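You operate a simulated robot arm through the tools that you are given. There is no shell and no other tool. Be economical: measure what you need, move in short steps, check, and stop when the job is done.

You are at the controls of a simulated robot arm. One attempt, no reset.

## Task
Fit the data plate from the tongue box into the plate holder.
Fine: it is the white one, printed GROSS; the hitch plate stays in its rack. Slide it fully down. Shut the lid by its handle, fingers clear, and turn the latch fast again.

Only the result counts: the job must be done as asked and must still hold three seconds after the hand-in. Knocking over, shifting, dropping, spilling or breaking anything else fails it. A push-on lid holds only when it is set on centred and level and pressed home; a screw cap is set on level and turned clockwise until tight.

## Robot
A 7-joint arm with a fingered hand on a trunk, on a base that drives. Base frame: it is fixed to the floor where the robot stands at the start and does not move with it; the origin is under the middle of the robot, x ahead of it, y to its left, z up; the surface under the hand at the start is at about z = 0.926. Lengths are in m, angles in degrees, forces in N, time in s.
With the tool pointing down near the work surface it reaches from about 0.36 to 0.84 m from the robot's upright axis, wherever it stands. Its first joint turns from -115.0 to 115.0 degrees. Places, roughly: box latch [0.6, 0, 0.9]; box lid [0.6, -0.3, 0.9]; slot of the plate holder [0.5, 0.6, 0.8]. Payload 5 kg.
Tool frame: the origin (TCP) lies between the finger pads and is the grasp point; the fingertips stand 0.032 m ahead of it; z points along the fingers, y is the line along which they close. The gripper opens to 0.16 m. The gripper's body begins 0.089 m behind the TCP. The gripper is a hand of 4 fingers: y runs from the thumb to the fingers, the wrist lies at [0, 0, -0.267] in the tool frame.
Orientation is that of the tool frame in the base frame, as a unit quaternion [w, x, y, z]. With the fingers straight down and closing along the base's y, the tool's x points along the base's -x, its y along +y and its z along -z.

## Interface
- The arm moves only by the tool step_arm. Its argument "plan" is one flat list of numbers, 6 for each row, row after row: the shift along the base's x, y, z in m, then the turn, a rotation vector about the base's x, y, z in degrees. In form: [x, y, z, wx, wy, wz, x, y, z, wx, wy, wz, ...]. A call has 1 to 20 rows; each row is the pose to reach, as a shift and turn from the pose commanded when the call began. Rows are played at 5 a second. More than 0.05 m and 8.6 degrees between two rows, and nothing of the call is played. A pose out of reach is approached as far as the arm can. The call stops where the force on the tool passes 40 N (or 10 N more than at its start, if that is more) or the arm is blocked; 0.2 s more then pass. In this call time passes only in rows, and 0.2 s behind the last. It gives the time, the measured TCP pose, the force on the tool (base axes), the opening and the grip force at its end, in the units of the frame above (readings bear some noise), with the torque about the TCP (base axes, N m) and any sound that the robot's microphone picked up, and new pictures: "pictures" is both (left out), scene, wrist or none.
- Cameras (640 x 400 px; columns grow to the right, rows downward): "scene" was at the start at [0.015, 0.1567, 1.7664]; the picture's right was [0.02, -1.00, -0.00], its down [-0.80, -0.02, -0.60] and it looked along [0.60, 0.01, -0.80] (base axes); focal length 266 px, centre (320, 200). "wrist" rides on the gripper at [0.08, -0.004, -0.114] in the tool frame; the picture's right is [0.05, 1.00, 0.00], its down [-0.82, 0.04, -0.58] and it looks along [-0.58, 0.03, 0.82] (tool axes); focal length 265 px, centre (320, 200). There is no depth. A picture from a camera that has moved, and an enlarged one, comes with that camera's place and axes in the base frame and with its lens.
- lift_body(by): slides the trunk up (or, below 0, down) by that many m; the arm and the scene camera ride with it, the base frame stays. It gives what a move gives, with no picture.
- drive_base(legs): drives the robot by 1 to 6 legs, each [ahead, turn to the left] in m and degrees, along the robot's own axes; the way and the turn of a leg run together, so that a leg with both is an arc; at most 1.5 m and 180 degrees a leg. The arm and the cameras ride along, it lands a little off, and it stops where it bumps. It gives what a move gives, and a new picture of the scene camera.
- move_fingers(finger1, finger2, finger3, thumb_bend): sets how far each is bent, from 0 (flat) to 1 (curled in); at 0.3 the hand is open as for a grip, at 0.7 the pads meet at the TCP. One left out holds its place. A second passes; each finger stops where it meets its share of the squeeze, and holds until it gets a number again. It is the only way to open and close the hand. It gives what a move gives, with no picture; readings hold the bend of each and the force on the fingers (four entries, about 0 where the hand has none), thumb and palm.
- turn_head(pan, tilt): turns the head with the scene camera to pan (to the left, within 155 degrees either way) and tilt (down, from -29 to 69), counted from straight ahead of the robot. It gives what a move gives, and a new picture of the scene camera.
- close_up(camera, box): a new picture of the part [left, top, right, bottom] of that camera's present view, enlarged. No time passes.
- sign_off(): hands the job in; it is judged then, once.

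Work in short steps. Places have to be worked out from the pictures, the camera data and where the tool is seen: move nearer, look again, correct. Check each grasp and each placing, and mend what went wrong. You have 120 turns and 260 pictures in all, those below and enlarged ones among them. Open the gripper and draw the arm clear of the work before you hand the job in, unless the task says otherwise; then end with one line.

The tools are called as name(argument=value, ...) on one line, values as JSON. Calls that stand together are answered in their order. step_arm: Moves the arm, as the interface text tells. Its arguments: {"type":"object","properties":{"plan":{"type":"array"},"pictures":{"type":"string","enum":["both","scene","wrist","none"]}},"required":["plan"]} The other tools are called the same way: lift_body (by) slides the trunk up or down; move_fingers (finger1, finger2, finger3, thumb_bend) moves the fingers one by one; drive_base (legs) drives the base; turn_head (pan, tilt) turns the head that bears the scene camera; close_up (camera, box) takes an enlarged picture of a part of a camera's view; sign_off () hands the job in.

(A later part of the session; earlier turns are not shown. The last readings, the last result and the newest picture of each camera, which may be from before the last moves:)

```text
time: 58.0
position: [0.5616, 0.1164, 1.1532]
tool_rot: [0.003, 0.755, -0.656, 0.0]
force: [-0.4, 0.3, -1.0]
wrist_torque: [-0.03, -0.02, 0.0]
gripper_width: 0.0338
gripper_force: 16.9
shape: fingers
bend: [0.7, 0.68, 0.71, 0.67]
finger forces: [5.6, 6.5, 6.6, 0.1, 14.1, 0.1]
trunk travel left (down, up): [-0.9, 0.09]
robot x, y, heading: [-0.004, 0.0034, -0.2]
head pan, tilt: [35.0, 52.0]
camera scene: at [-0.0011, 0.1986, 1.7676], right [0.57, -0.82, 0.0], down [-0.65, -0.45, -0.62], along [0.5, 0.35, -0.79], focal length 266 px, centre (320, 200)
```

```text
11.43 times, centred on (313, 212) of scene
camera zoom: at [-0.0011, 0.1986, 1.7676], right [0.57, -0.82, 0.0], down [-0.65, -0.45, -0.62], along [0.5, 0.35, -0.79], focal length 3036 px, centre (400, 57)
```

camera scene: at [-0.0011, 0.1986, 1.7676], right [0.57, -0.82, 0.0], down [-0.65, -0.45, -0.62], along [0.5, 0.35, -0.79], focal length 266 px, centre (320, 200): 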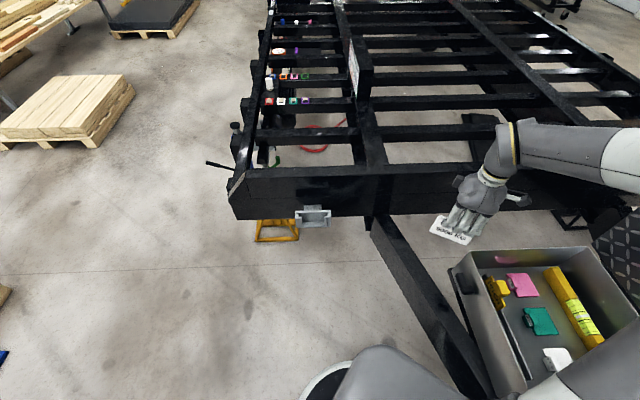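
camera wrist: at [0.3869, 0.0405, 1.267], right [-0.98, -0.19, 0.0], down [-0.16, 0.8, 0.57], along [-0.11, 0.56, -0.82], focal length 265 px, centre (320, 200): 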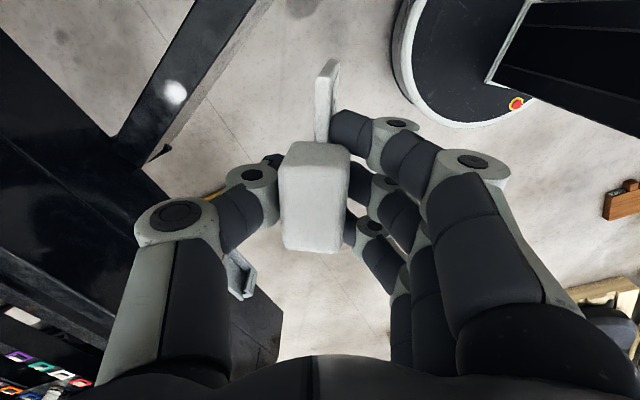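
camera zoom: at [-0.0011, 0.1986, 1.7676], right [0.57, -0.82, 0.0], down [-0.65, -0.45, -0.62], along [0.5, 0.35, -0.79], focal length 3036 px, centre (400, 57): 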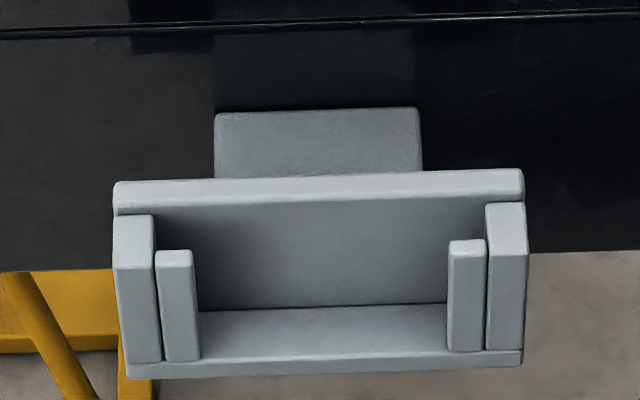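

Holder centre ≈ (0.491,0.580,0.842), facing heading ≈217.5°. I check the plate's attitude in the grip.

close_up(camera="wrist", box=[240, 40, 400, 280])

close_up(camera="scene", box=[415, 160, 515, 260])

```text
1.67 times, centred on (320, 160) of wrist
camera zoom: at [0.5777, 0.039, 1.2668], right [-0.98, -0.19, 0.0], down [-0.15, 0.8, 0.58], along [-0.11, 0.56, -0.82], focal length 442 px, centre (320, 267)
```

zoom: 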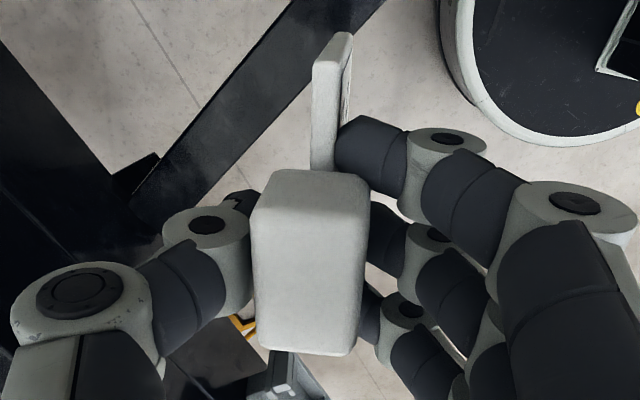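

```text
4.00 times, centred on (465, 210) of scene
camera zoom: at [-0.0011, 0.1986, 1.7676], right [0.57, -0.82, 0.0], down [-0.65, -0.45, -0.62], along [0.5, 0.35, -0.79], focal length 1063 px, centre (-260, 160)
```

zoom: 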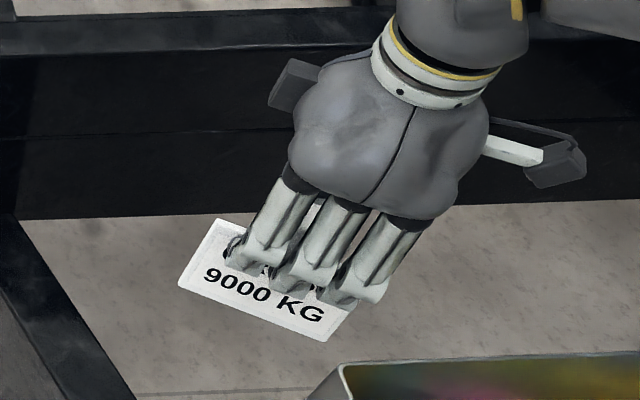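

The plate hangs straight (normal ≈3° off tool y), bottom ≈0.108 below TCP. I bring it over the holder, staying high, and look at slot alignment and clearance to the beam.

step_arm(plan=[-0.008, 0.04, 0, 0, 0, 3, -0.015, 0.08, 0, 0, 0, 6, -0.02, 0.12, 0, 0, 0, 9, -0.025, 0.16, 0, 0, 0, 12, -0.03, 0.2, 0, 0, 0, 15, -0.036, 0.24, 0, 0, 0, 18, -0.042, 0.28, 0, 0, 0, 21, -0.048, 0.32, 0, 0, 0, 24, -0.052, 0.36, 0, 0, 0, 26.6, -0.056, 0.4, -0.01, 0, 0, 26.6, -0.06, 0.44, -0.02, 0, 0, 26.6, -0.066, 0.474, -0.03, 0, 0, 26.6])

close_up(camera="wrist", box=[220, 0, 420, 200])

close_up(camera="scene", box=[260, 120, 380, 230])

```text
time: 60.6
position: [0.499, 0.5801, 1.1288]
tool_rot: [0.001, 0.885, -0.466, -0.001]
force: [0.0, -0.4, -1.2]
wrist_torque: [-0.02, 0.01, 0.02]
gripper_width: 0.0336
gripper_force: 15.5
shape: fingers
bend: [0.7, 0.68, 0.71, 0.67]
finger forces: [5.4, 6.0, 6.4, 0.0, 13.4, 0.0]
out of reach, approached as far as the arm can: row 12
trunk travel left (down, up): [-0.9, 0.09]
robot x, y, heading: [-0.0028, 0.0017, 0.2]
head pan, tilt: [35.0, 52.0]
camera scene: at [-0.0011, 0.1986, 1.7676], right [0.57, -0.82, 0.0], down [-0.65, -0.45, -0.62], along [0.5, 0.35, -0.79], focal length 266 px, centre (320, 200)
camera wrist: at [0.5496, 0.5167, 1.2427], right [-0.79, -0.61, 0.0], down [-0.5, 0.65, 0.58], along [-0.35, 0.46, -0.82], focal length 265 px, centre (320, 200)
```

scene: 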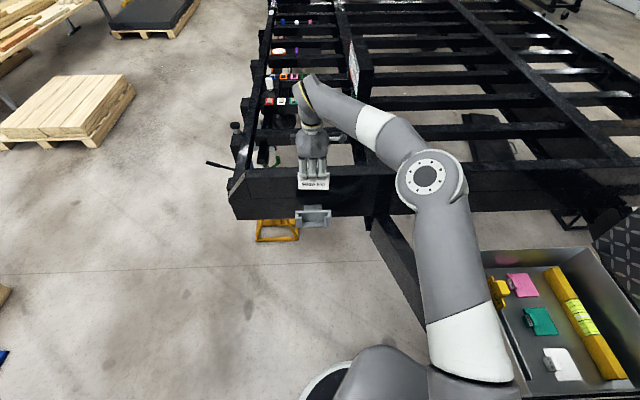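
wrist: 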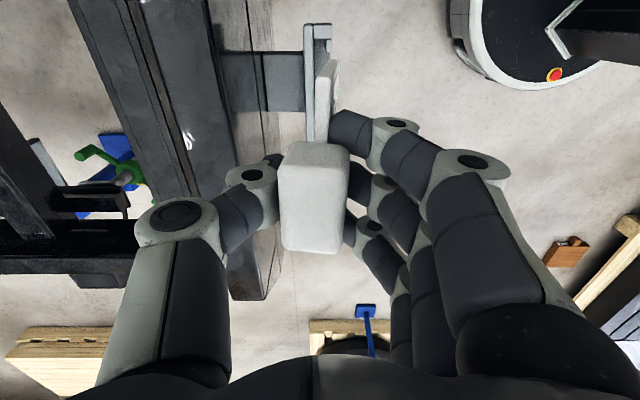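

```text
2.00 times, centred on (320, 100) of wrist
camera zoom: at [0.5496, 0.5167, 1.2427], right [-0.79, -0.61, 0.0], down [-0.5, 0.65, 0.58], along [-0.35, 0.46, -0.82], focal length 531 px, centre (320, 400)
```

zoom: 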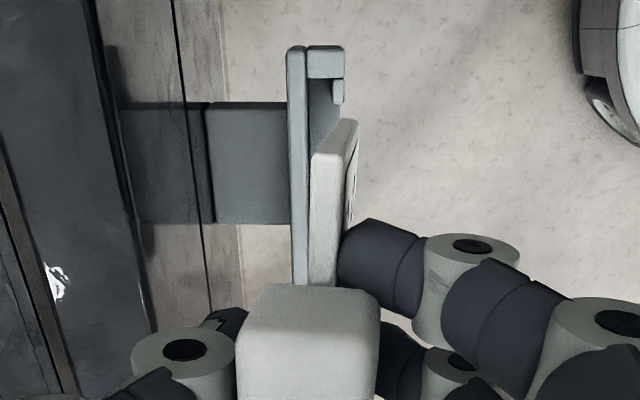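

```text
3.64 times, centred on (320, 175) of scene
camera zoom: at [-0.0011, 0.1986, 1.7676], right [0.57, -0.82, 0.0], down [-0.65, -0.45, -0.62], along [0.5, 0.35, -0.79], focal length 966 px, centre (320, 291)
```

zoom: 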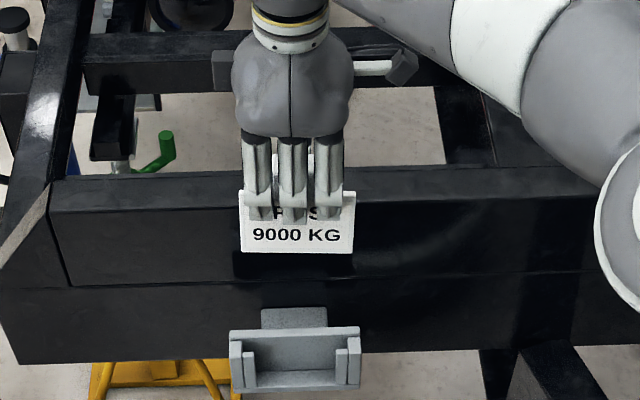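

Very good view: slot ≈17 mm thick, currently just under the plate; beam face ≈75 mm behind. I enlarge the plate end to judge its attitude.

close_up(camera="wrist", box=[290, 10, 370, 150])

```text
2.86 times, centred on (330, 80) of wrist
camera zoom: at [0.5496, 0.5167, 1.2427], right [-0.79, -0.61, 0.0], down [-0.5, 0.65, 0.58], along [-0.35, 0.46, -0.82], focal length 758 px, centre (291, 543)
```

zoom: 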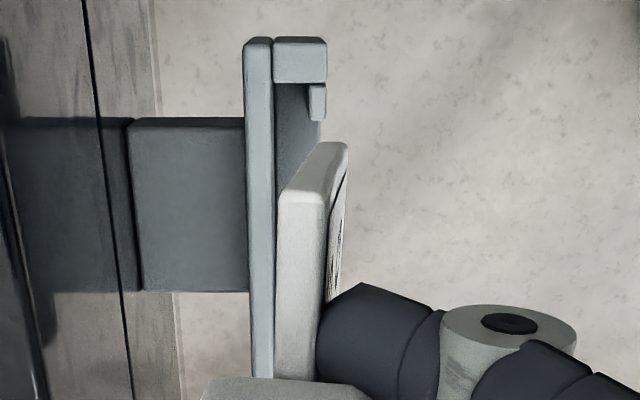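

Plate leans ≈5.5° (bottom outward), is yawed ≈2° and sits ≈5 mm too far along the slot. I correct these and lower to just above the slot.

step_arm(plan=[-0.001, 0.003, -0.01, 1.65, -2.2, 0.8, -0.002, 0.005, -0.03, 3.3, -4.4, 1.5, -0.002, 0.005, -0.07, 3.3, -4.4, 1.5, -0.002, 0.005, -0.11, 3.3, -4.4, 1.5, -0.002, 0.005, -0.145, 3.3, -4.4, 1.5])

close_up(camera="wrist", box=[270, 0, 390, 150])

close_up(camera="scene", box=[280, 165, 350, 235])

```text
time: 61.8
position: [0.4943, 0.5858, 0.9808]
tool_rot: [-0.041, 0.891, -0.451, 0.021]
force: [0.4, 0.6, -1.6]
wrist_torque: [0.01, 0.01, 0.0]
gripper_width: 0.033
gripper_force: 15.2
shape: fingers
bend: [0.7, 0.68, 0.71, 0.67]
finger forces: [5.4, 6.2, 6.3, 0.0, 13.1, 0.0]
trunk travel left (down, up): [-0.9, 0.09]
robot x, y, heading: [-0.0021, -0.0007, -0.1]
head pan, tilt: [35.0, 52.0]
camera scene: at [-0.0007, 0.1999, 1.7675], right [0.57, -0.82, 0.0], down [-0.65, -0.45, -0.62], along [0.5, 0.35, -0.79], focal length 266 px, centre (320, 200)
camera wrist: at [0.5373, 0.5174, 1.0954], right [-0.77, -0.63, -0.09], down [-0.56, 0.6, 0.57], along [-0.3, 0.49, -0.82], focal length 265 px, centre (320, 200)
```

scene: 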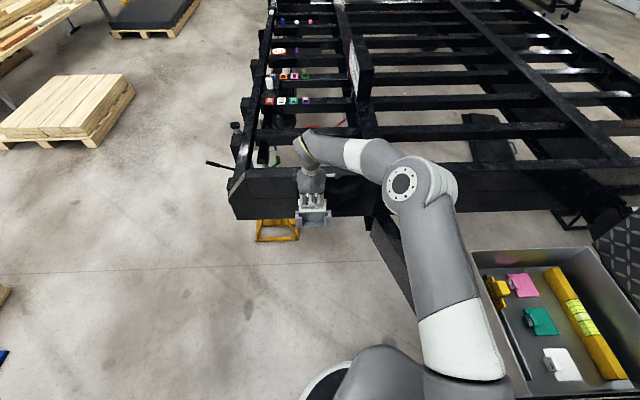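
wrist: 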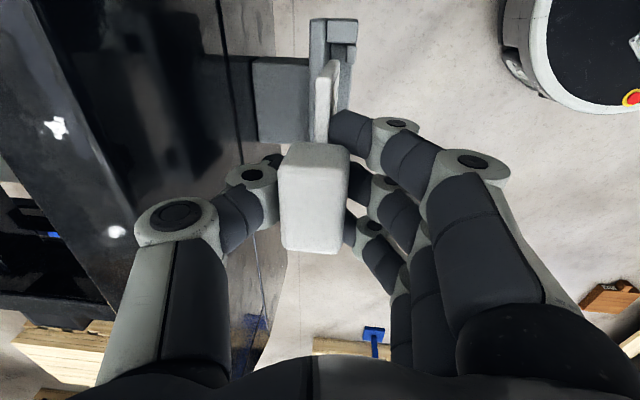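

```text
2.67 times, centred on (330, 75) of wrist
camera zoom: at [0.5373, 0.5174, 1.0954], right [-0.77, -0.63, -0.09], down [-0.56, 0.6, 0.57], along [-0.3, 0.49, -0.82], focal length 708 px, centre (293, 533)
```

zoom: 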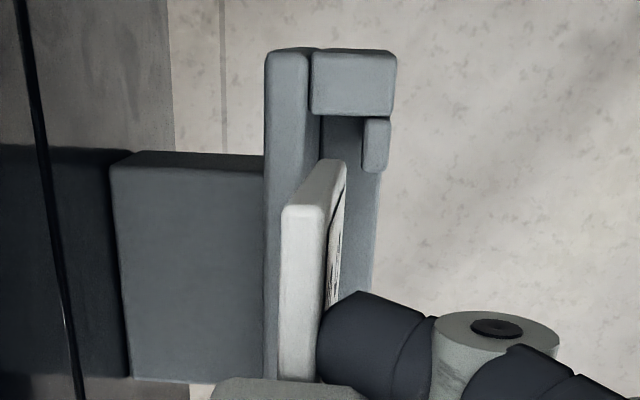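

```text
5.71 times, centred on (315, 200) of scene
camera zoom: at [-0.0007, 0.1999, 1.7675], right [0.57, -0.82, 0.0], down [-0.65, -0.45, -0.62], along [0.5, 0.35, -0.79], focal length 1518 px, centre (349, 200)
```

zoom: 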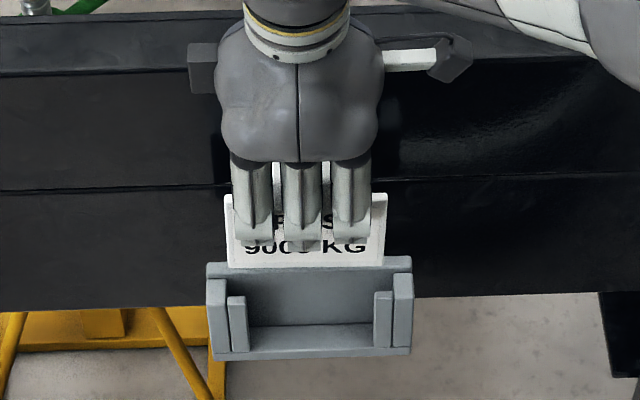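

Plate is now within the slot outline in thickness, 2.6 mm off sideways. I correct that and lower 0.04 into the slot in small steps.

step_arm(plan=[0.0016, -0.0021, 0, 0, 0, 0, 0.0016, -0.0021, -0.01, 0, 0, 0, 0.0016, -0.0021, -0.02, 0, 0, 0, 0.0016, -0.0021, -0.03, 0, 0, 0, 0.0016, -0.0021, -0.04, 0, 0, 0], pictures="wrist")

close_up(camera="scene", box=[280, 165, 350, 235])

close_up(camera="wrist", box=[270, 0, 390, 150])

```text
time: 63.0
position: [0.4976, 0.5822, 0.9408]
tool_rot: [-0.041, 0.891, -0.452, 0.021]
force: [-0.3, 0.1, -1.0]
wrist_torque: [-0.04, -0.03, 0.0]
gripper_width: 0.0334
gripper_force: 15.7
shape: fingers
bend: [0.7, 0.68, 0.71, 0.67]
finger forces: [5.4, 6.1, 6.5, 0.1, 13.1, 0.1]
trunk travel left (down, up): [-0.9, 0.09]
robot x, y, heading: [-0.0032, 0.0013, 0.0]
head pan, tilt: [35.0, 52.0]
camera wrist: at [0.5395, 0.5142, 1.0543], right [-0.77, -0.63, -0.09], down [-0.56, 0.6, 0.57], along [-0.3, 0.49, -0.82], focal length 265 px, centre (320, 200)
```

wrist: 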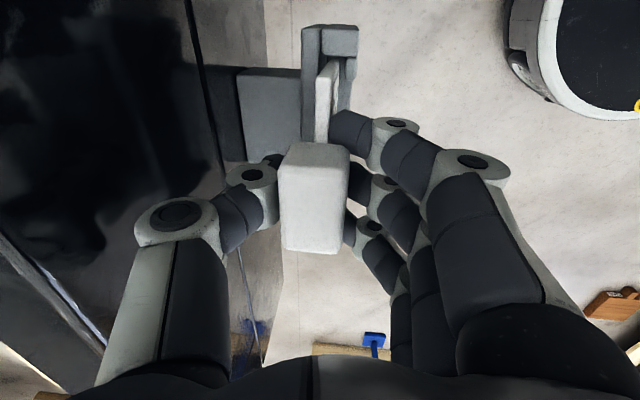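

```text
5.71 times, centred on (315, 200) of scene
camera zoom: at [-0.001, 0.1993, 1.7675], right [0.57, -0.82, 0.0], down [-0.65, -0.45, -0.62], along [0.5, 0.35, -0.79], focal length 1518 px, centre (349, 200)
```

zoom: 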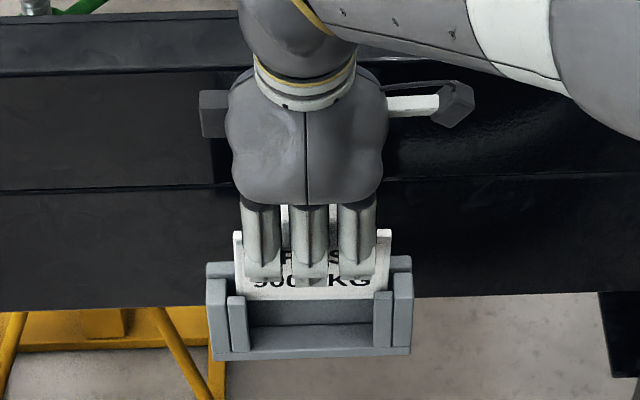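

```text
2.67 times, centred on (330, 75) of wrist
camera zoom: at [0.5395, 0.5142, 1.0543], right [-0.77, -0.63, -0.09], down [-0.56, 0.6, 0.57], along [-0.3, 0.49, -0.82], focal length 708 px, centre (293, 533)
```

zoom: 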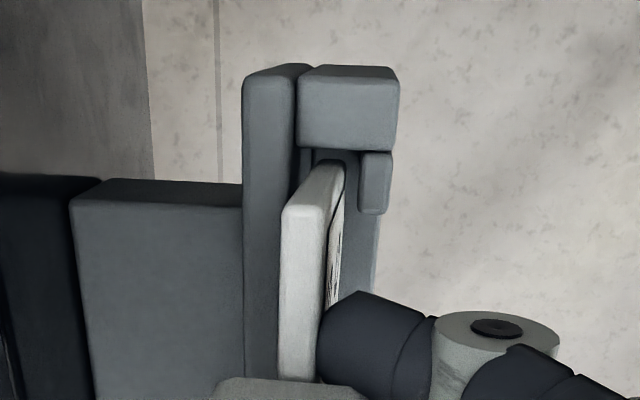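

The plate is entering behind the lips with no force. I continue lowering.

step_arm(plan=[0, 0, -0.008, 0, 0, 0, 0, 0, -0.016, 0, 0, 0, 0, 0, -0.024, 0, 0, 0, 0, 0, -0.032, 0, 0, 0, 0, 0, -0.038, 0, 0, 0], pictures="wrist")

close_up(camera="scene", box=[280, 165, 350, 235])

close_up(camera="wrist", box=[270, 0, 390, 150])

```text
time: 64.2
position: [0.4968, 0.5823, 0.9023]
tool_rot: [-0.041, 0.891, -0.452, 0.021]
force: [0.0, -0.7, -2.1]
wrist_torque: [0.0, 0.01, -0.01]
gripper_width: 0.0331
gripper_force: 15.8
shape: fingers
bend: [0.7, 0.68, 0.71, 0.67]
finger forces: [5.4, 6.2, 6.4, 0.0, 13.0, 0.1]
trunk travel left (down, up): [-0.9, 0.09]
robot x, y, heading: [0.0002, 0.0001, 0.3]
head pan, tilt: [35.0, 52.0]
camera wrist: at [0.5391, 0.5151, 1.0166], right [-0.77, -0.63, -0.09], down [-0.56, 0.6, 0.57], along [-0.3, 0.49, -0.82], focal length 265 px, centre (320, 200)
```

wrist: 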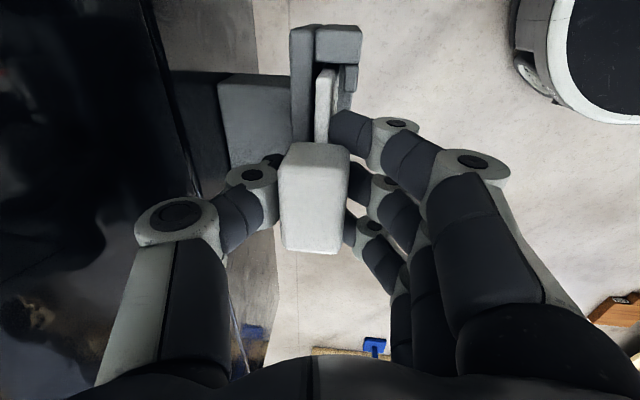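

```text
5.71 times, centred on (315, 200) of scene
camera zoom: at [-0.001, 0.1992, 1.7675], right [0.57, -0.82, 0.0], down [-0.65, -0.45, -0.62], along [0.5, 0.35, -0.79], focal length 1518 px, centre (349, 200)
```

zoom: 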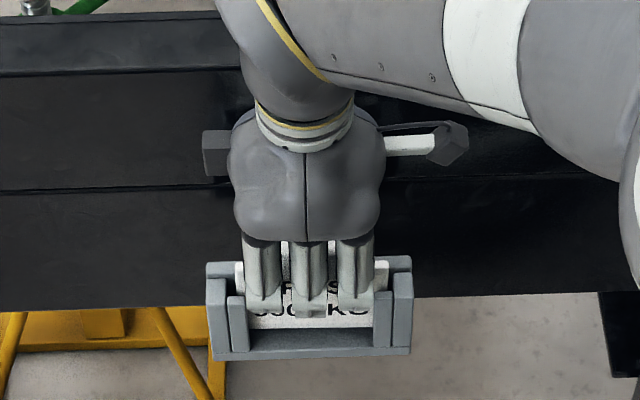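

```text
2.67 times, centred on (330, 75) of wrist
camera zoom: at [0.5391, 0.5151, 1.0166], right [-0.77, -0.63, -0.09], down [-0.56, 0.6, 0.57], along [-0.3, 0.49, -0.82], focal length 708 px, centre (293, 533)
```

zoom: 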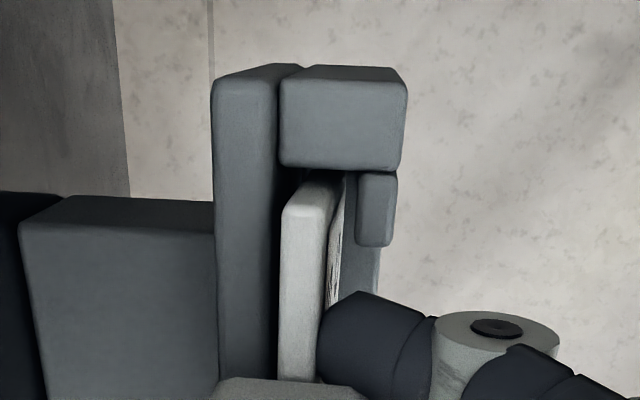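

Still force-free. I lower in 4 mm steps until it seats.

step_arm(plan=[0, 0, -0.004, 0, 0, 0, 0, 0, -0.008, 0, 0, 0, 0, 0, -0.012, 0, 0, 0, 0, 0, -0.016, 0, 0, 0], pictures="none")

close_up(camera="scene", box=[280, 165, 350, 235])

close_up(camera="wrist", box=[270, 0, 390, 150])

```text
time: 65.2
position: [0.498, 0.5827, 0.8916]
tool_rot: [-0.045, 0.891, -0.452, 0.022]
force: [3.4, 4.8, 18.2]
wrist_torque: [0.15, -0.34, 0.02]
gripper_width: 0.0329
gripper_force: 18.1
shape: fingers
bend: [0.71, 0.69, 0.71, 0.67]
finger forces: [6.2, 4.8, 6.9, 0.0, 18.6, 0.0]
trunk travel left (down, up): [-0.9, 0.09]
robot x, y, heading: [-0.0024, 0.0017, 0.1]
head pan, tilt: [35.0, 52.0]
```

```text
5.71 times, centred on (315, 200) of scene
camera zoom: at [-0.0023, 0.1976, 1.768], right [0.57, -0.82, 0.0], down [-0.64, -0.45, -0.62], along [0.5, 0.35, -0.79], focal length 1518 px, centre (349, 200)
```

zoom: 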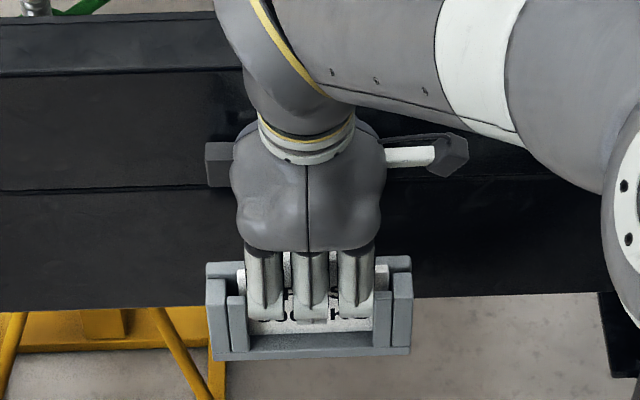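

```text
2.67 times, centred on (330, 75) of wrist
camera zoom: at [0.5404, 0.5147, 1.0041], right [-0.77, -0.63, -0.1], down [-0.56, 0.6, 0.57], along [-0.3, 0.5, -0.81], focal length 708 px, centre (293, 533)
```

zoom: 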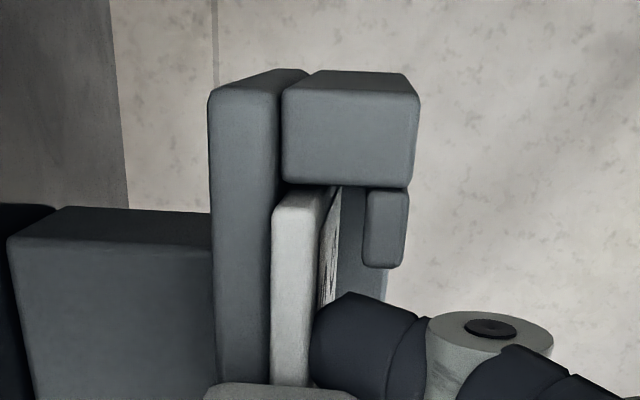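

18 N upward: the plate has met the base, and the picture shows its lower edge on the holder floor. I release gently.

move_fingers(finger1=0.58, finger2=0.58, finger3=0.58, thumb_bend=0.6)

close_up(camera="wrist", box=[200, 0, 440, 260])

```text
time: 66.2
position: [0.4969, 0.5826, 0.8873]
tool_rot: [-0.041, 0.891, -0.452, 0.021]
force: [-0.3, 0.4, -0.2]
wrist_torque: [0.01, 0.0, 0.01]
gripper_width: 0.0591
gripper_force: 0.1
shape: fingers
bend: [0.57, 0.57, 0.57, 0.6]
finger forces: [0.0, 0.1, 0.0, 0.0, 0.1, 0.0]
trunk travel left (down, up): [-0.9, 0.09]
robot x, y, heading: [0.0007, -0.0036, 0.1]
head pan, tilt: [35.0, 52.0]
```

```text
1.54 times, centred on (320, 130) of wrist
camera zoom: at [0.5397, 0.5144, 1.0004], right [-0.77, -0.63, -0.09], down [-0.56, 0.6, 0.57], along [-0.3, 0.49, -0.82], focal length 408 px, centre (320, 308)
```

zoom: 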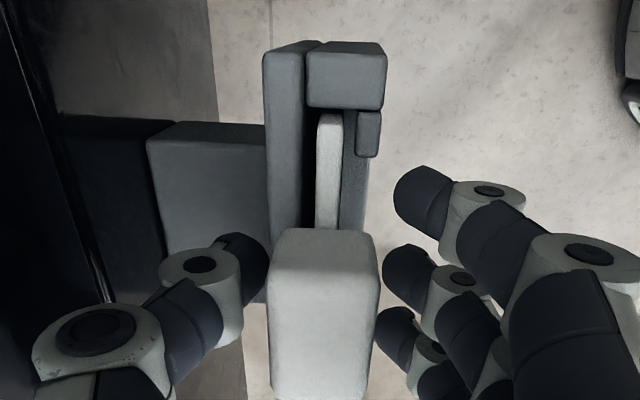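

The plate stands by itself in the slot. I raise the hand clear and inspect.

step_arm(plan=[0, 0, 0.02, 0, 0, 0, 0, 0, 0.05, 0, 0, 0, 0, 0, 0.09, 0, 0, 0])

close_up(camera="scene", box=[285, 190, 341, 235])

close_up(camera="wrist", box=[240, 0, 420, 200])

```text
time: 67.0
position: [0.4938, 0.5811, 0.9793]
tool_rot: [-0.042, 0.891, -0.452, 0.02]
force: [-0.3, -0.1, -0.3]
wrist_torque: [0.02, -0.02, -0.02]
gripper_width: 0.059
gripper_force: 0.0
shape: fingers
bend: [0.57, 0.57, 0.57, 0.6]
finger forces: [0.0, 0.1, 0.0, 0.0, 0.1, 0.0]
trunk travel left (down, up): [-0.9, 0.09]
robot x, y, heading: [-0.0018, -0.0018, 0.0]
head pan, tilt: [35.0, 52.0]
camera scene: at [-0.0021, 0.1979, 1.7676], right [0.57, -0.82, 0.0], down [-0.64, -0.45, -0.62], along [0.5, 0.35, -0.79], focal length 266 px, centre (320, 200)
camera wrist: at [0.5369, 0.513, 1.092], right [-0.77, -0.63, -0.09], down [-0.56, 0.6, 0.57], along [-0.3, 0.49, -0.82], focal length 265 px, centre (320, 200)
```

scene: 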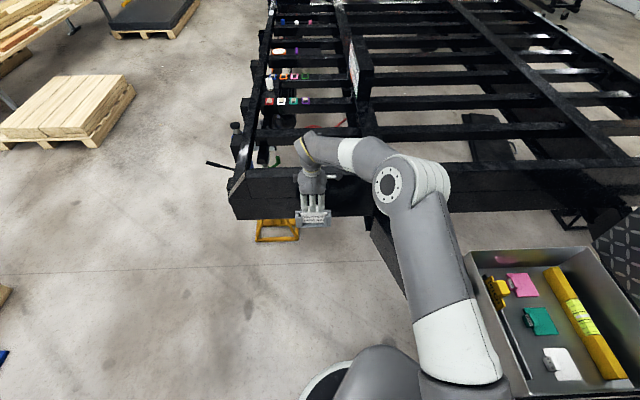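
wrist: 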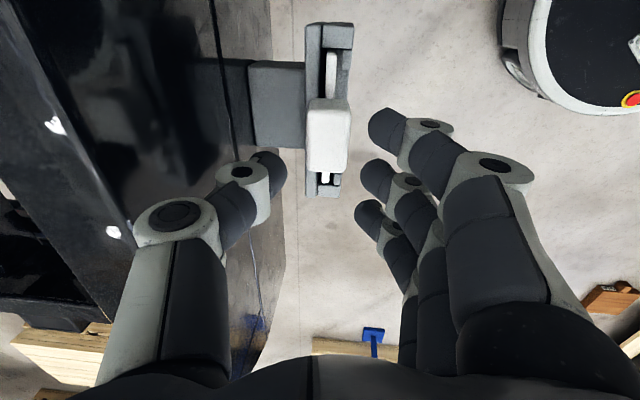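

```text
8.89 times, centred on (313, 212) of scene
camera zoom: at [-0.0021, 0.1979, 1.7676], right [0.57, -0.82, 0.0], down [-0.64, -0.45, -0.62], along [0.5, 0.35, -0.79], focal length 2361 px, centre (382, 89)
```

zoom: 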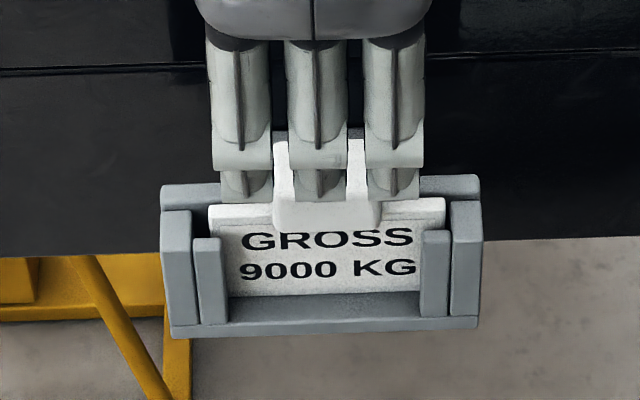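

```text
2.00 times, centred on (330, 100) of wrist
camera zoom: at [0.5369, 0.513, 1.092], right [-0.77, -0.63, -0.09], down [-0.56, 0.6, 0.57], along [-0.3, 0.49, -0.82], focal length 531 px, centre (300, 400)
```

zoom: 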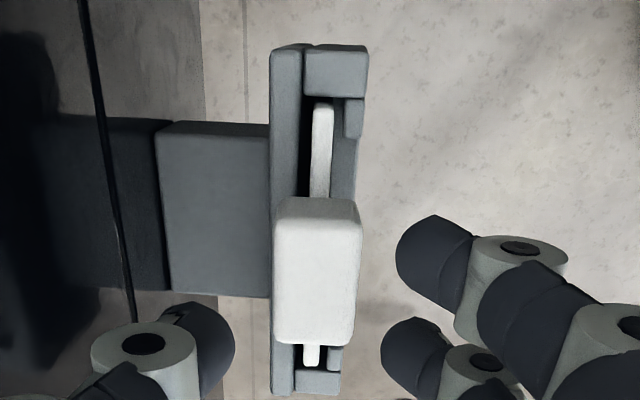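

Plate sits level in the holder. I enlarge the bottom edge to be sure it is fully down.

close_up(camera="scene", box=[298, 205, 328, 225])

```text
16.00 times, centred on (313, 215) of scene
camera zoom: at [-0.0021, 0.1979, 1.7676], right [0.57, -0.82, 0.0], down [-0.64, -0.45, -0.62], along [0.5, 0.35, -0.79], focal length 4250 px, centre (432, -40)
```

zoom: 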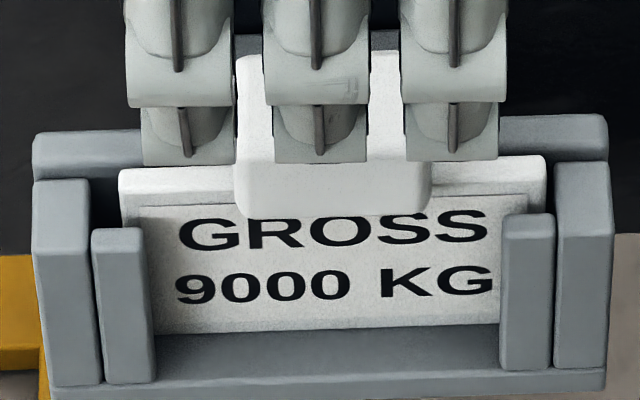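

Looks seated, but I press on the block's top with closed fingers to make certain.

move_fingers(finger1=0.72, finger2=0.72, finger3=0.72, thumb_bend=0.72)

step_arm(plan=[0.005, -0.001, -0.015, 0, 0, 0, 0.005, -0.001, -0.025, 0, 0, 0, 0.005, -0.001, -0.032, 0, 0, 0, 0.005, -0.001, -0.039, 0, 0, 0, 0.005, -0.001, -0.046, 0, 0, 0, 0.005, -0.001, -0.053, 0, 0, 0, 0.005, -0.001, -0.06, 0, 0, 0], pictures="wrist")

close_up(camera="scene", box=[298, 205, 328, 225])

```text
time: 68.0
position: [0.4942, 0.5816, 0.978]
tool_rot: [-0.041, 0.891, -0.452, 0.021]
force: [0.3, -0.5, 0.0]
wrist_torque: [0.02, 0.03, 0.01]
gripper_width: 0.0193
gripper_force: 0.0
shape: fingers
bend: [0.72, 0.71, 0.72, 0.71]
finger forces: [0.0, 0.0, 0.0, 0.0, 0.0, 0.1]
trunk travel left (down, up): [-0.9, 0.09]
robot x, y, heading: [-0.0049, 0.0006, 0.3]
head pan, tilt: [35.0, 52.0]
```

```text
time: 69.3
position: [0.5046, 0.5856, 0.9384]
tool_rot: [-0.05, 0.89, -0.452, 0.023]
force: [-1.4, -5.2, 21.1]
wrist_torque: [-0.2, -0.05, -0.02]
gripper_width: 0.0203
gripper_force: 12.7
shape: fingers
bend: [0.72, 0.74, 0.73, 0.72]
finger forces: [0.1, 22.0, 3.1, 0.1, 0.0, 0.0]
trunk travel left (down, up): [-0.9, 0.09]
robot x, y, heading: [-0.0062, 0.0003, -0.1]
head pan, tilt: [35.0, 52.0]
stopped in row 6: the force on the tool passed its limit at 46 N (the readings are from after the stop); the commanded pose is now the measured one
camera wrist: at [0.546, 0.5153, 1.0519], right [-0.77, -0.63, -0.11], down [-0.56, 0.59, 0.57], along [-0.29, 0.5, -0.81], focal length 265 px, centre (320, 200)
```

wrist: 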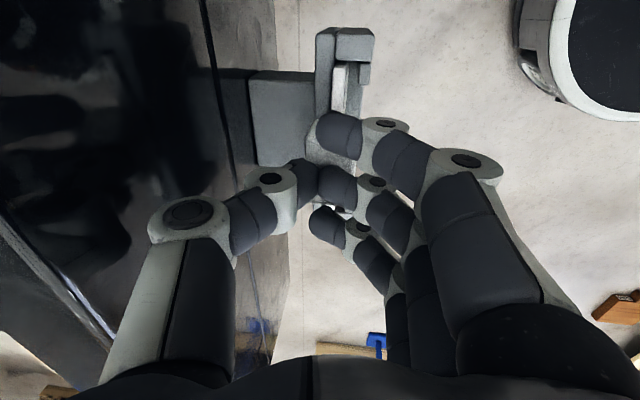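

```text
16.00 times, centred on (313, 215) of scene
camera zoom: at [-0.0026, 0.1969, 1.7679], right [0.57, -0.82, 0.0], down [-0.64, -0.45, -0.62], along [0.5, 0.35, -0.79], focal length 4250 px, centre (432, -40)
```

zoom: 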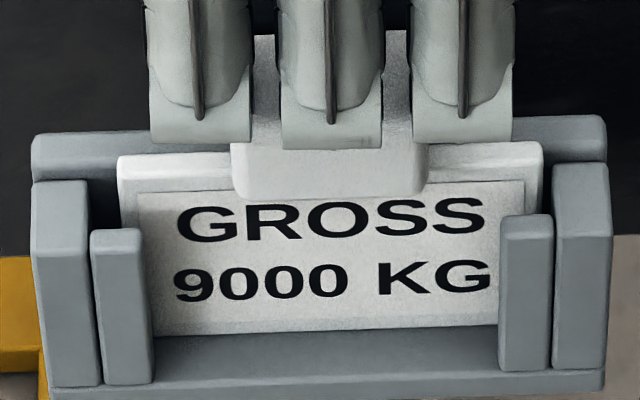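

46 N pressing moved nothing: the plate is fully down. I raise the hand clear, straighten it, and swing back toward the robot's front.

step_arm(plan=[0, 0, 0.04, 0, 0, 0, 0, 0, 0.08, 0, 0, 0, 0, 0, 0.12, -1.9, 2.5, 0, 0, 0, 0.16, -3.8, 5, 0, 0.005, -0.04, 0.19, -3.8, 5, 0, 0.01, -0.08, 0.21, -3.8, 5, 0, 0.015, -0.125, 0.22, -3.8, 5, 0, 0.02, -0.17, 0.22, -3.8, 5, 0, 0.025, -0.215, 0.22, -3.8, 5, 0, 0.03, -0.26, 0.22, -3.8, 5, 0, 0.03, -0.305, 0.22, -3.8, 5, 0], pictures="scene")

close_up(camera="scene", box=[285, 190, 341, 235])

```text
refused: row 5 steps farther than a row can; nothing moved
```

```text
8.89 times, centred on (313, 212) of scene
camera zoom: at [-0.0026, 0.1969, 1.7679], right [0.57, -0.82, 0.0], down [-0.64, -0.45, -0.62], along [0.5, 0.35, -0.79], focal length 2361 px, centre (382, 89)
```

zoom: 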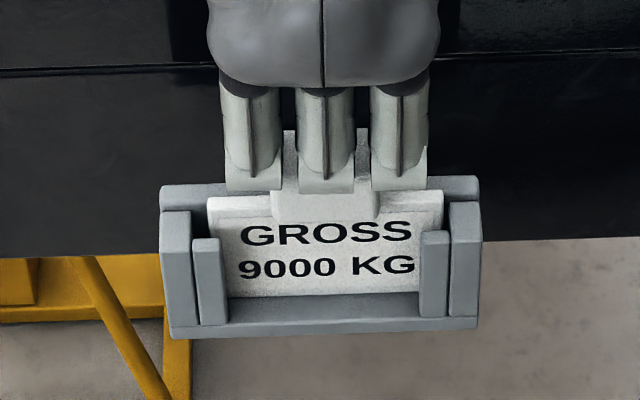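

One row was too long; I repeat with shorter rows.

step_arm(plan=[0, 0, 0.04, 0, 0, 0, 0, 0, 0.08, 0, 0, 0, 0, 0, 0.12, -1.9, 2.5, 0, 0, 0, 0.16, -3.8, 5, 0, 0.005, -0.03, 0.19, -3.8, 5, 0, 0.01, -0.07, 0.21, -3.8, 5, 0, 0.015, -0.11, 0.22, -3.8, 5, 0, 0.02, -0.155, 0.22, -3.8, 5, 0, 0.025, -0.2, 0.22, -3.8, 5, 0, 0.03, -0.245, 0.22, -3.8, 5, 0, 0.03, -0.29, 0.22, -3.8, 5, 0], pictures="scene")

close_up(camera="scene", box=[285, 190, 341, 235])

```text
time: 71.7
position: [0.529, 0.2941, 1.1538]
tool_rot: [0.0, 0.891, -0.453, -0.004]
force: [-0.2, 0.1, 0.9]
wrist_torque: [0.03, 0.0, 0.01]
gripper_width: 0.0201
gripper_force: 0.0
shape: fingers
bend: [0.72, 0.72, 0.72, 0.71]
finger forces: [0.0, 0.1, 0.0, 0.1, 0.0, 0.0]
out of reach, approached as far as the arm can: row 4
trunk travel left (down, up): [-0.9, 0.09]
robot x, y, heading: [-0.0039, -0.0, 0.1]
head pan, tilt: [35.0, 52.0]
camera scene: at [-0.0014, 0.1962, 1.7679], right [0.57, -0.82, 0.0], down [-0.65, -0.45, -0.62], along [0.5, 0.35, -0.79], focal length 266 px, centre (320, 200)
```

scene: 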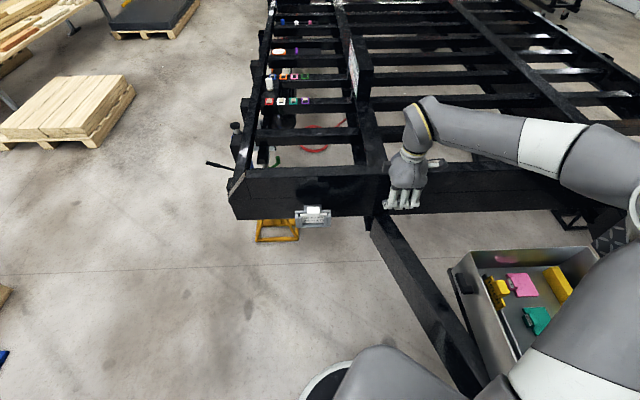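

```text
8.89 times, centred on (313, 212) of scene
camera zoom: at [-0.0014, 0.1962, 1.7679], right [0.57, -0.82, 0.0], down [-0.65, -0.45, -0.62], along [0.5, 0.35, -0.79], focal length 2361 px, centre (382, 89)
```

zoom: 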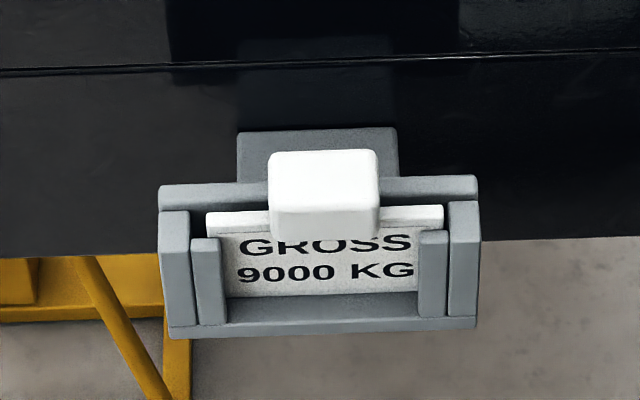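

Plate fitted. Now I back up 0.19 m and look at the lid.

drive_base(legs=[[-0.19, 0]])

turn_head(pan=-32, tilt=40)

```text
time: 73.3
position: [0.3406, 0.2939, 1.1519]
tool_rot: [0.002, 0.891, -0.455, -0.002]
force: [-0.6, -0.1, 0.4]
wrist_torque: [0.0, -0.03, 0.03]
gripper_width: 0.0197
gripper_force: 0.0
shape: fingers
bend: [0.72, 0.72, 0.72, 0.71]
finger forces: [0.0, 0.0, 0.0, 0.1, 0.1, 0.0]
trunk travel left (down, up): [-0.9, 0.09]
robot x, y, heading: [-0.1924, -0.0028, -0.6]
head pan, tilt: [35.0, 52.0]
camera scene: at [-0.1915, 0.1988, 1.7676], right [0.57, -0.82, 0.0], down [-0.65, -0.45, -0.62], along [0.51, 0.35, -0.79], focal length 266 px, centre (320, 200)
```

scene: 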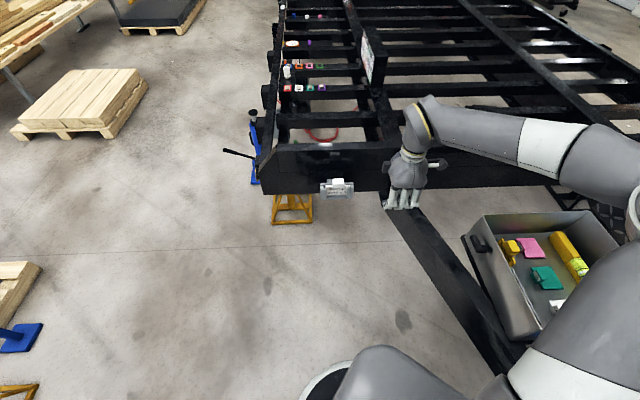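

```text
time: 74.7
position: [0.3429, 0.2951, 1.1515]
tool_rot: [0.002, 0.891, -0.455, -0.002]
force: [0.0, 0.2, 0.0]
wrist_torque: [0.0, 0.01, 0.03]
gripper_width: 0.0199
gripper_force: 0.0
shape: fingers
bend: [0.72, 0.72, 0.72, 0.71]
finger forces: [0.0, 0.0, 0.0, 0.0, 0.0, 0.1]
trunk travel left (down, up): [-0.9, 0.09]
robot x, y, heading: [-0.1928, -0.0008, 0.0]
head pan, tilt: [-32.0, 40.0]
camera scene: at [-0.1795, 0.1108, 1.7844], right [-0.53, -0.85, 0.0], down [-0.54, 0.34, -0.77], along [0.65, -0.41, -0.64], focal length 266 px, centre (320, 200)
```

scene: 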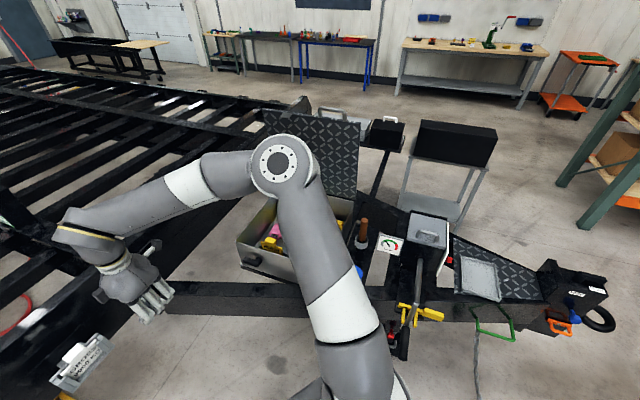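

The open lid with its handle is in clear view; I enlarge it to measure.

close_up(camera="scene", box=[250, 90, 380, 210])

```text
3.33 times, centred on (315, 150) of scene
camera zoom: at [-0.1795, 0.1108, 1.7844], right [-0.53, -0.85, 0.0], down [-0.54, 0.34, -0.77], along [0.65, -0.41, -0.64], focal length 886 px, centre (337, 367)
```

zoom: 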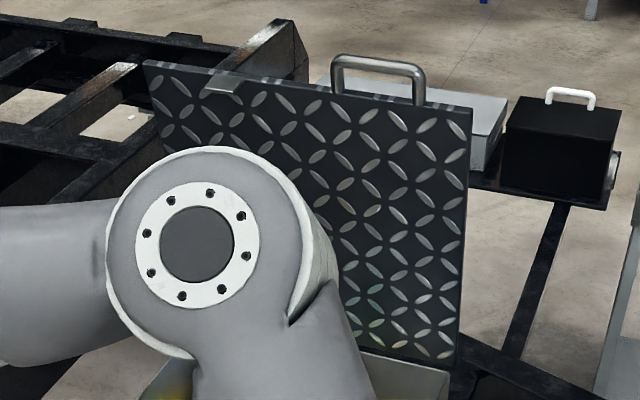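

Lid at ≈87°, handle bar ≈(0.66,-0.475,1.393). I drive 0.06 m forward for reach, then yaw the hand back and move it high in front of the box.

drive_base(legs=[[0.06, 0]])

step_arm(plan=[0.004, -0.036, 0.018, 0, 0, -8, 0.008, -0.072, 0.036, 0, 0, -16, 0.012, -0.108, 0.054, 0, 0, -24, 0.016, -0.144, 0.072, 0, 0, -32, 0.02, -0.18, 0.09, 0, 0, -40, 0.024, -0.216, 0.108, 0, 0, -48, 0.028, -0.252, 0.126, 0, 0, -56, 0.032, -0.288, 0.144, 0, 0, -64, 0.036, -0.324, 0.162, 0, 0, -72, 0.04, -0.36, 0.18, 0, 0, -80, 0.045, -0.395, 0.2, 0, 0, -88])

```text
time: 75.6
position: [0.405, 0.2941, 1.1507]
tool_rot: [0.002, 0.89, -0.456, -0.002]
force: [0.4, 0.2, 0.2]
wrist_torque: [0.0, 0.07, 0.0]
gripper_width: 0.0198
gripper_force: 0.0
shape: fingers
bend: [0.72, 0.72, 0.72, 0.71]
finger forces: [0.0, 0.0, 0.1, 0.0, 0.0, 0.1]
trunk travel left (down, up): [-0.9, 0.09]
robot x, y, heading: [-0.1253, -0.0067, -0.3]
head pan, tilt: [-32.0, 40.0]
camera scene: at [-0.1153, 0.1106, 1.7844], right [-0.53, -0.85, 0.0], down [-0.54, 0.34, -0.77], along [0.65, -0.41, -0.64], focal length 266 px, centre (320, 200)
```

scene: 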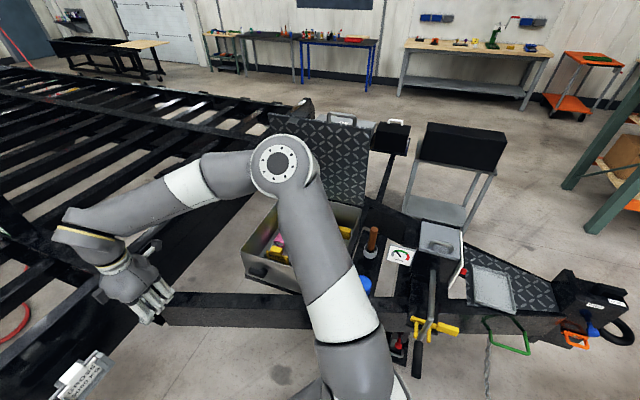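

```text
time: 78.0
position: [0.4488, -0.1042, 1.352]
tool_rot: [0.0, -0.324, 0.946, 0.004]
force: [0.8, 0.2, 0.7]
wrist_torque: [0.03, -0.03, 0.01]
gripper_width: 0.02
gripper_force: 0.1
shape: fingers
bend: [0.72, 0.72, 0.72, 0.71]
finger forces: [0.1, 0.0, 0.0, 0.0, 0.0, 0.0]
trunk travel left (down, up): [-0.9, 0.09]
robot x, y, heading: [-0.1308, 0.0019, -0.5]
head pan, tilt: [-32.0, 40.0]
camera scene: at [-0.1174, 0.1088, 1.7845], right [-0.53, -0.85, 0.0], down [-0.54, 0.34, -0.77], along [0.65, -0.41, -0.64], focal length 266 px, centre (320, 200)
camera wrist: at [0.3879, -0.1562, 1.4652], right [-0.65, 0.76, 0.01], down [0.62, 0.53, 0.58], along [0.44, 0.38, -0.81], focal length 265 px, centre (320, 200)
```

scene: 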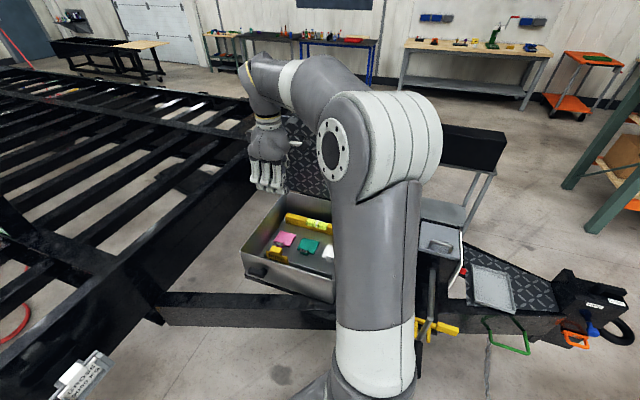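
wrist: 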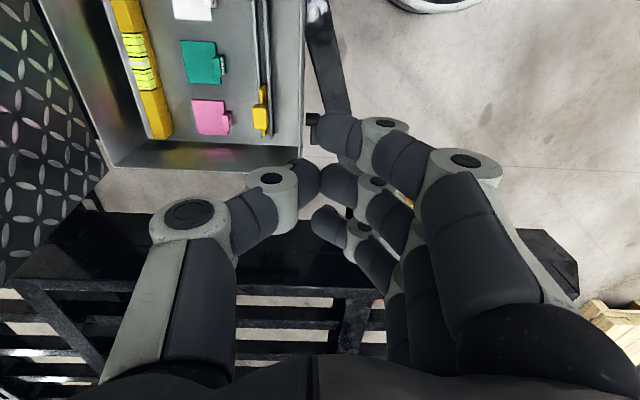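

Now I pitch the hand up 55°, open the fingers, and go toward the handle, stopping short to look.

move_fingers(finger1=0.5, finger2=0.5, finger3=0.5, thumb_bend=0.5)

step_arm(plan=[0.01, -0.02, 0.015, -6.2, -4.8, 0, 0.022, -0.045, 0.03, -12.4, -9.6, 0, 0.035, -0.07, 0.05, -18.6, -14.4, 0, 0.05, -0.095, 0.065, -24.8, -19.2, 0, 0.065, -0.12, 0.08, -31, -24, 0, 0.08, -0.145, 0.09, -37.2, -28.8, 0, 0.095, -0.17, 0.098, -43.5, -33.6, 0])

```text
time: 79.0
position: [0.4474, -0.1016, 1.3511]
tool_rot: [0.0, -0.324, 0.946, 0.003]
force: [-0.1, 0.2, -0.6]
wrist_torque: [0.0, -0.02, -0.04]
gripper_width: 0.0905
gripper_force: 0.1
shape: fingers
bend: [0.5, 0.5, 0.5, 0.5]
finger forces: [0.0, 0.0, 0.0, 0.0, 0.0, 0.0]
trunk travel left (down, up): [-0.9, 0.09]
robot x, y, heading: [-0.1335, 0.0008, -0.2]
head pan, tilt: [-32.0, 40.0]
```

```text
time: 80.6
position: [0.5447, -0.273, 1.4498]
tool_rot: [0.149, -0.289, 0.84, -0.434]
force: [0.4, 0.0, 0.7]
wrist_torque: [0.02, 0.02, -0.01]
gripper_width: 0.0908
gripper_force: 0.0
shape: fingers
bend: [0.5, 0.5, 0.5, 0.5]
finger forces: [0.0, 0.0, 0.0, 0.0, 0.1, 0.1]
trunk travel left (down, up): [-0.9, 0.09]
robot x, y, heading: [-0.1322, 0.0012, -0.1]
head pan, tilt: [-32.0, 40.0]
camera scene: at [-0.117, 0.1101, 1.7844], right [-0.53, -0.85, 0.0], down [-0.54, 0.34, -0.77], along [0.65, -0.41, -0.64], focal length 266 px, centre (320, 200)
camera wrist: at [0.425, -0.2499, 1.5192], right [-0.4, 0.42, -0.82], down [0.34, 0.89, 0.3], along [0.85, -0.16, -0.5], focal length 265 px, centre (320, 200)
```

scene: 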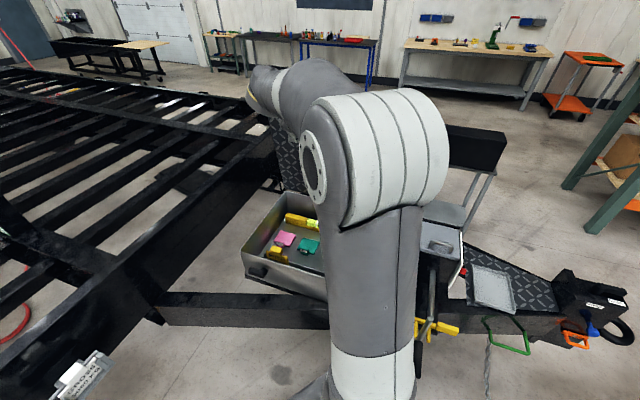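
wrist: 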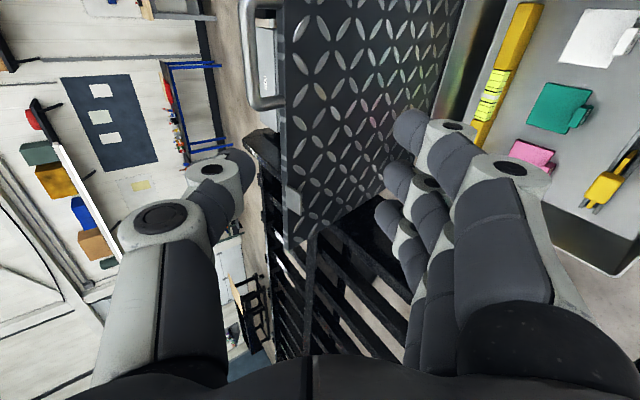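

Handle bar ≈(0.657,-0.48,1.386). I move to a pre-grasp 0.09 m short of it along the hand axis.

step_arm(plan=[0.017, -0.037, -0.003, 0, 0, 0, 0.034, -0.075, -0.006, 0, 0, 0, 0.05, -0.112, -0.009, 0, 0, 0, 0.067, -0.149, -0.012, 0, 0, 0], pictures="wrist")

```text
time: 81.6
position: [0.6095, -0.4215, 1.4335]
tool_rot: [0.148, -0.289, 0.84, -0.435]
force: [-0.6, 0.9, -0.5]
wrist_torque: [0.02, -0.03, 0.02]
gripper_width: 0.0908
gripper_force: 0.0
shape: fingers
bend: [0.5, 0.5, 0.5, 0.5]
finger forces: [0.0, 0.1, 0.1, 0.1, 0.0, 0.1]
trunk travel left (down, up): [-0.9, 0.09]
robot x, y, heading: [-0.1313, 0.0009, -0.1]
head pan, tilt: [-32.0, 40.0]
camera wrist: at [0.491, -0.3998, 1.5029], right [-0.4, 0.42, -0.81], down [0.34, 0.89, 0.3], along [0.85, -0.16, -0.5], focal length 265 px, centre (320, 200)
```

wrist: 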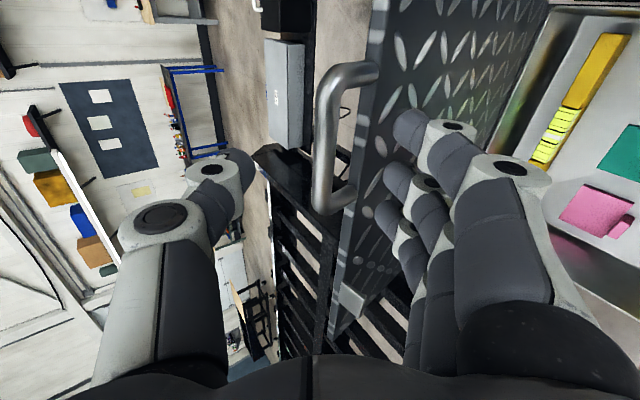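

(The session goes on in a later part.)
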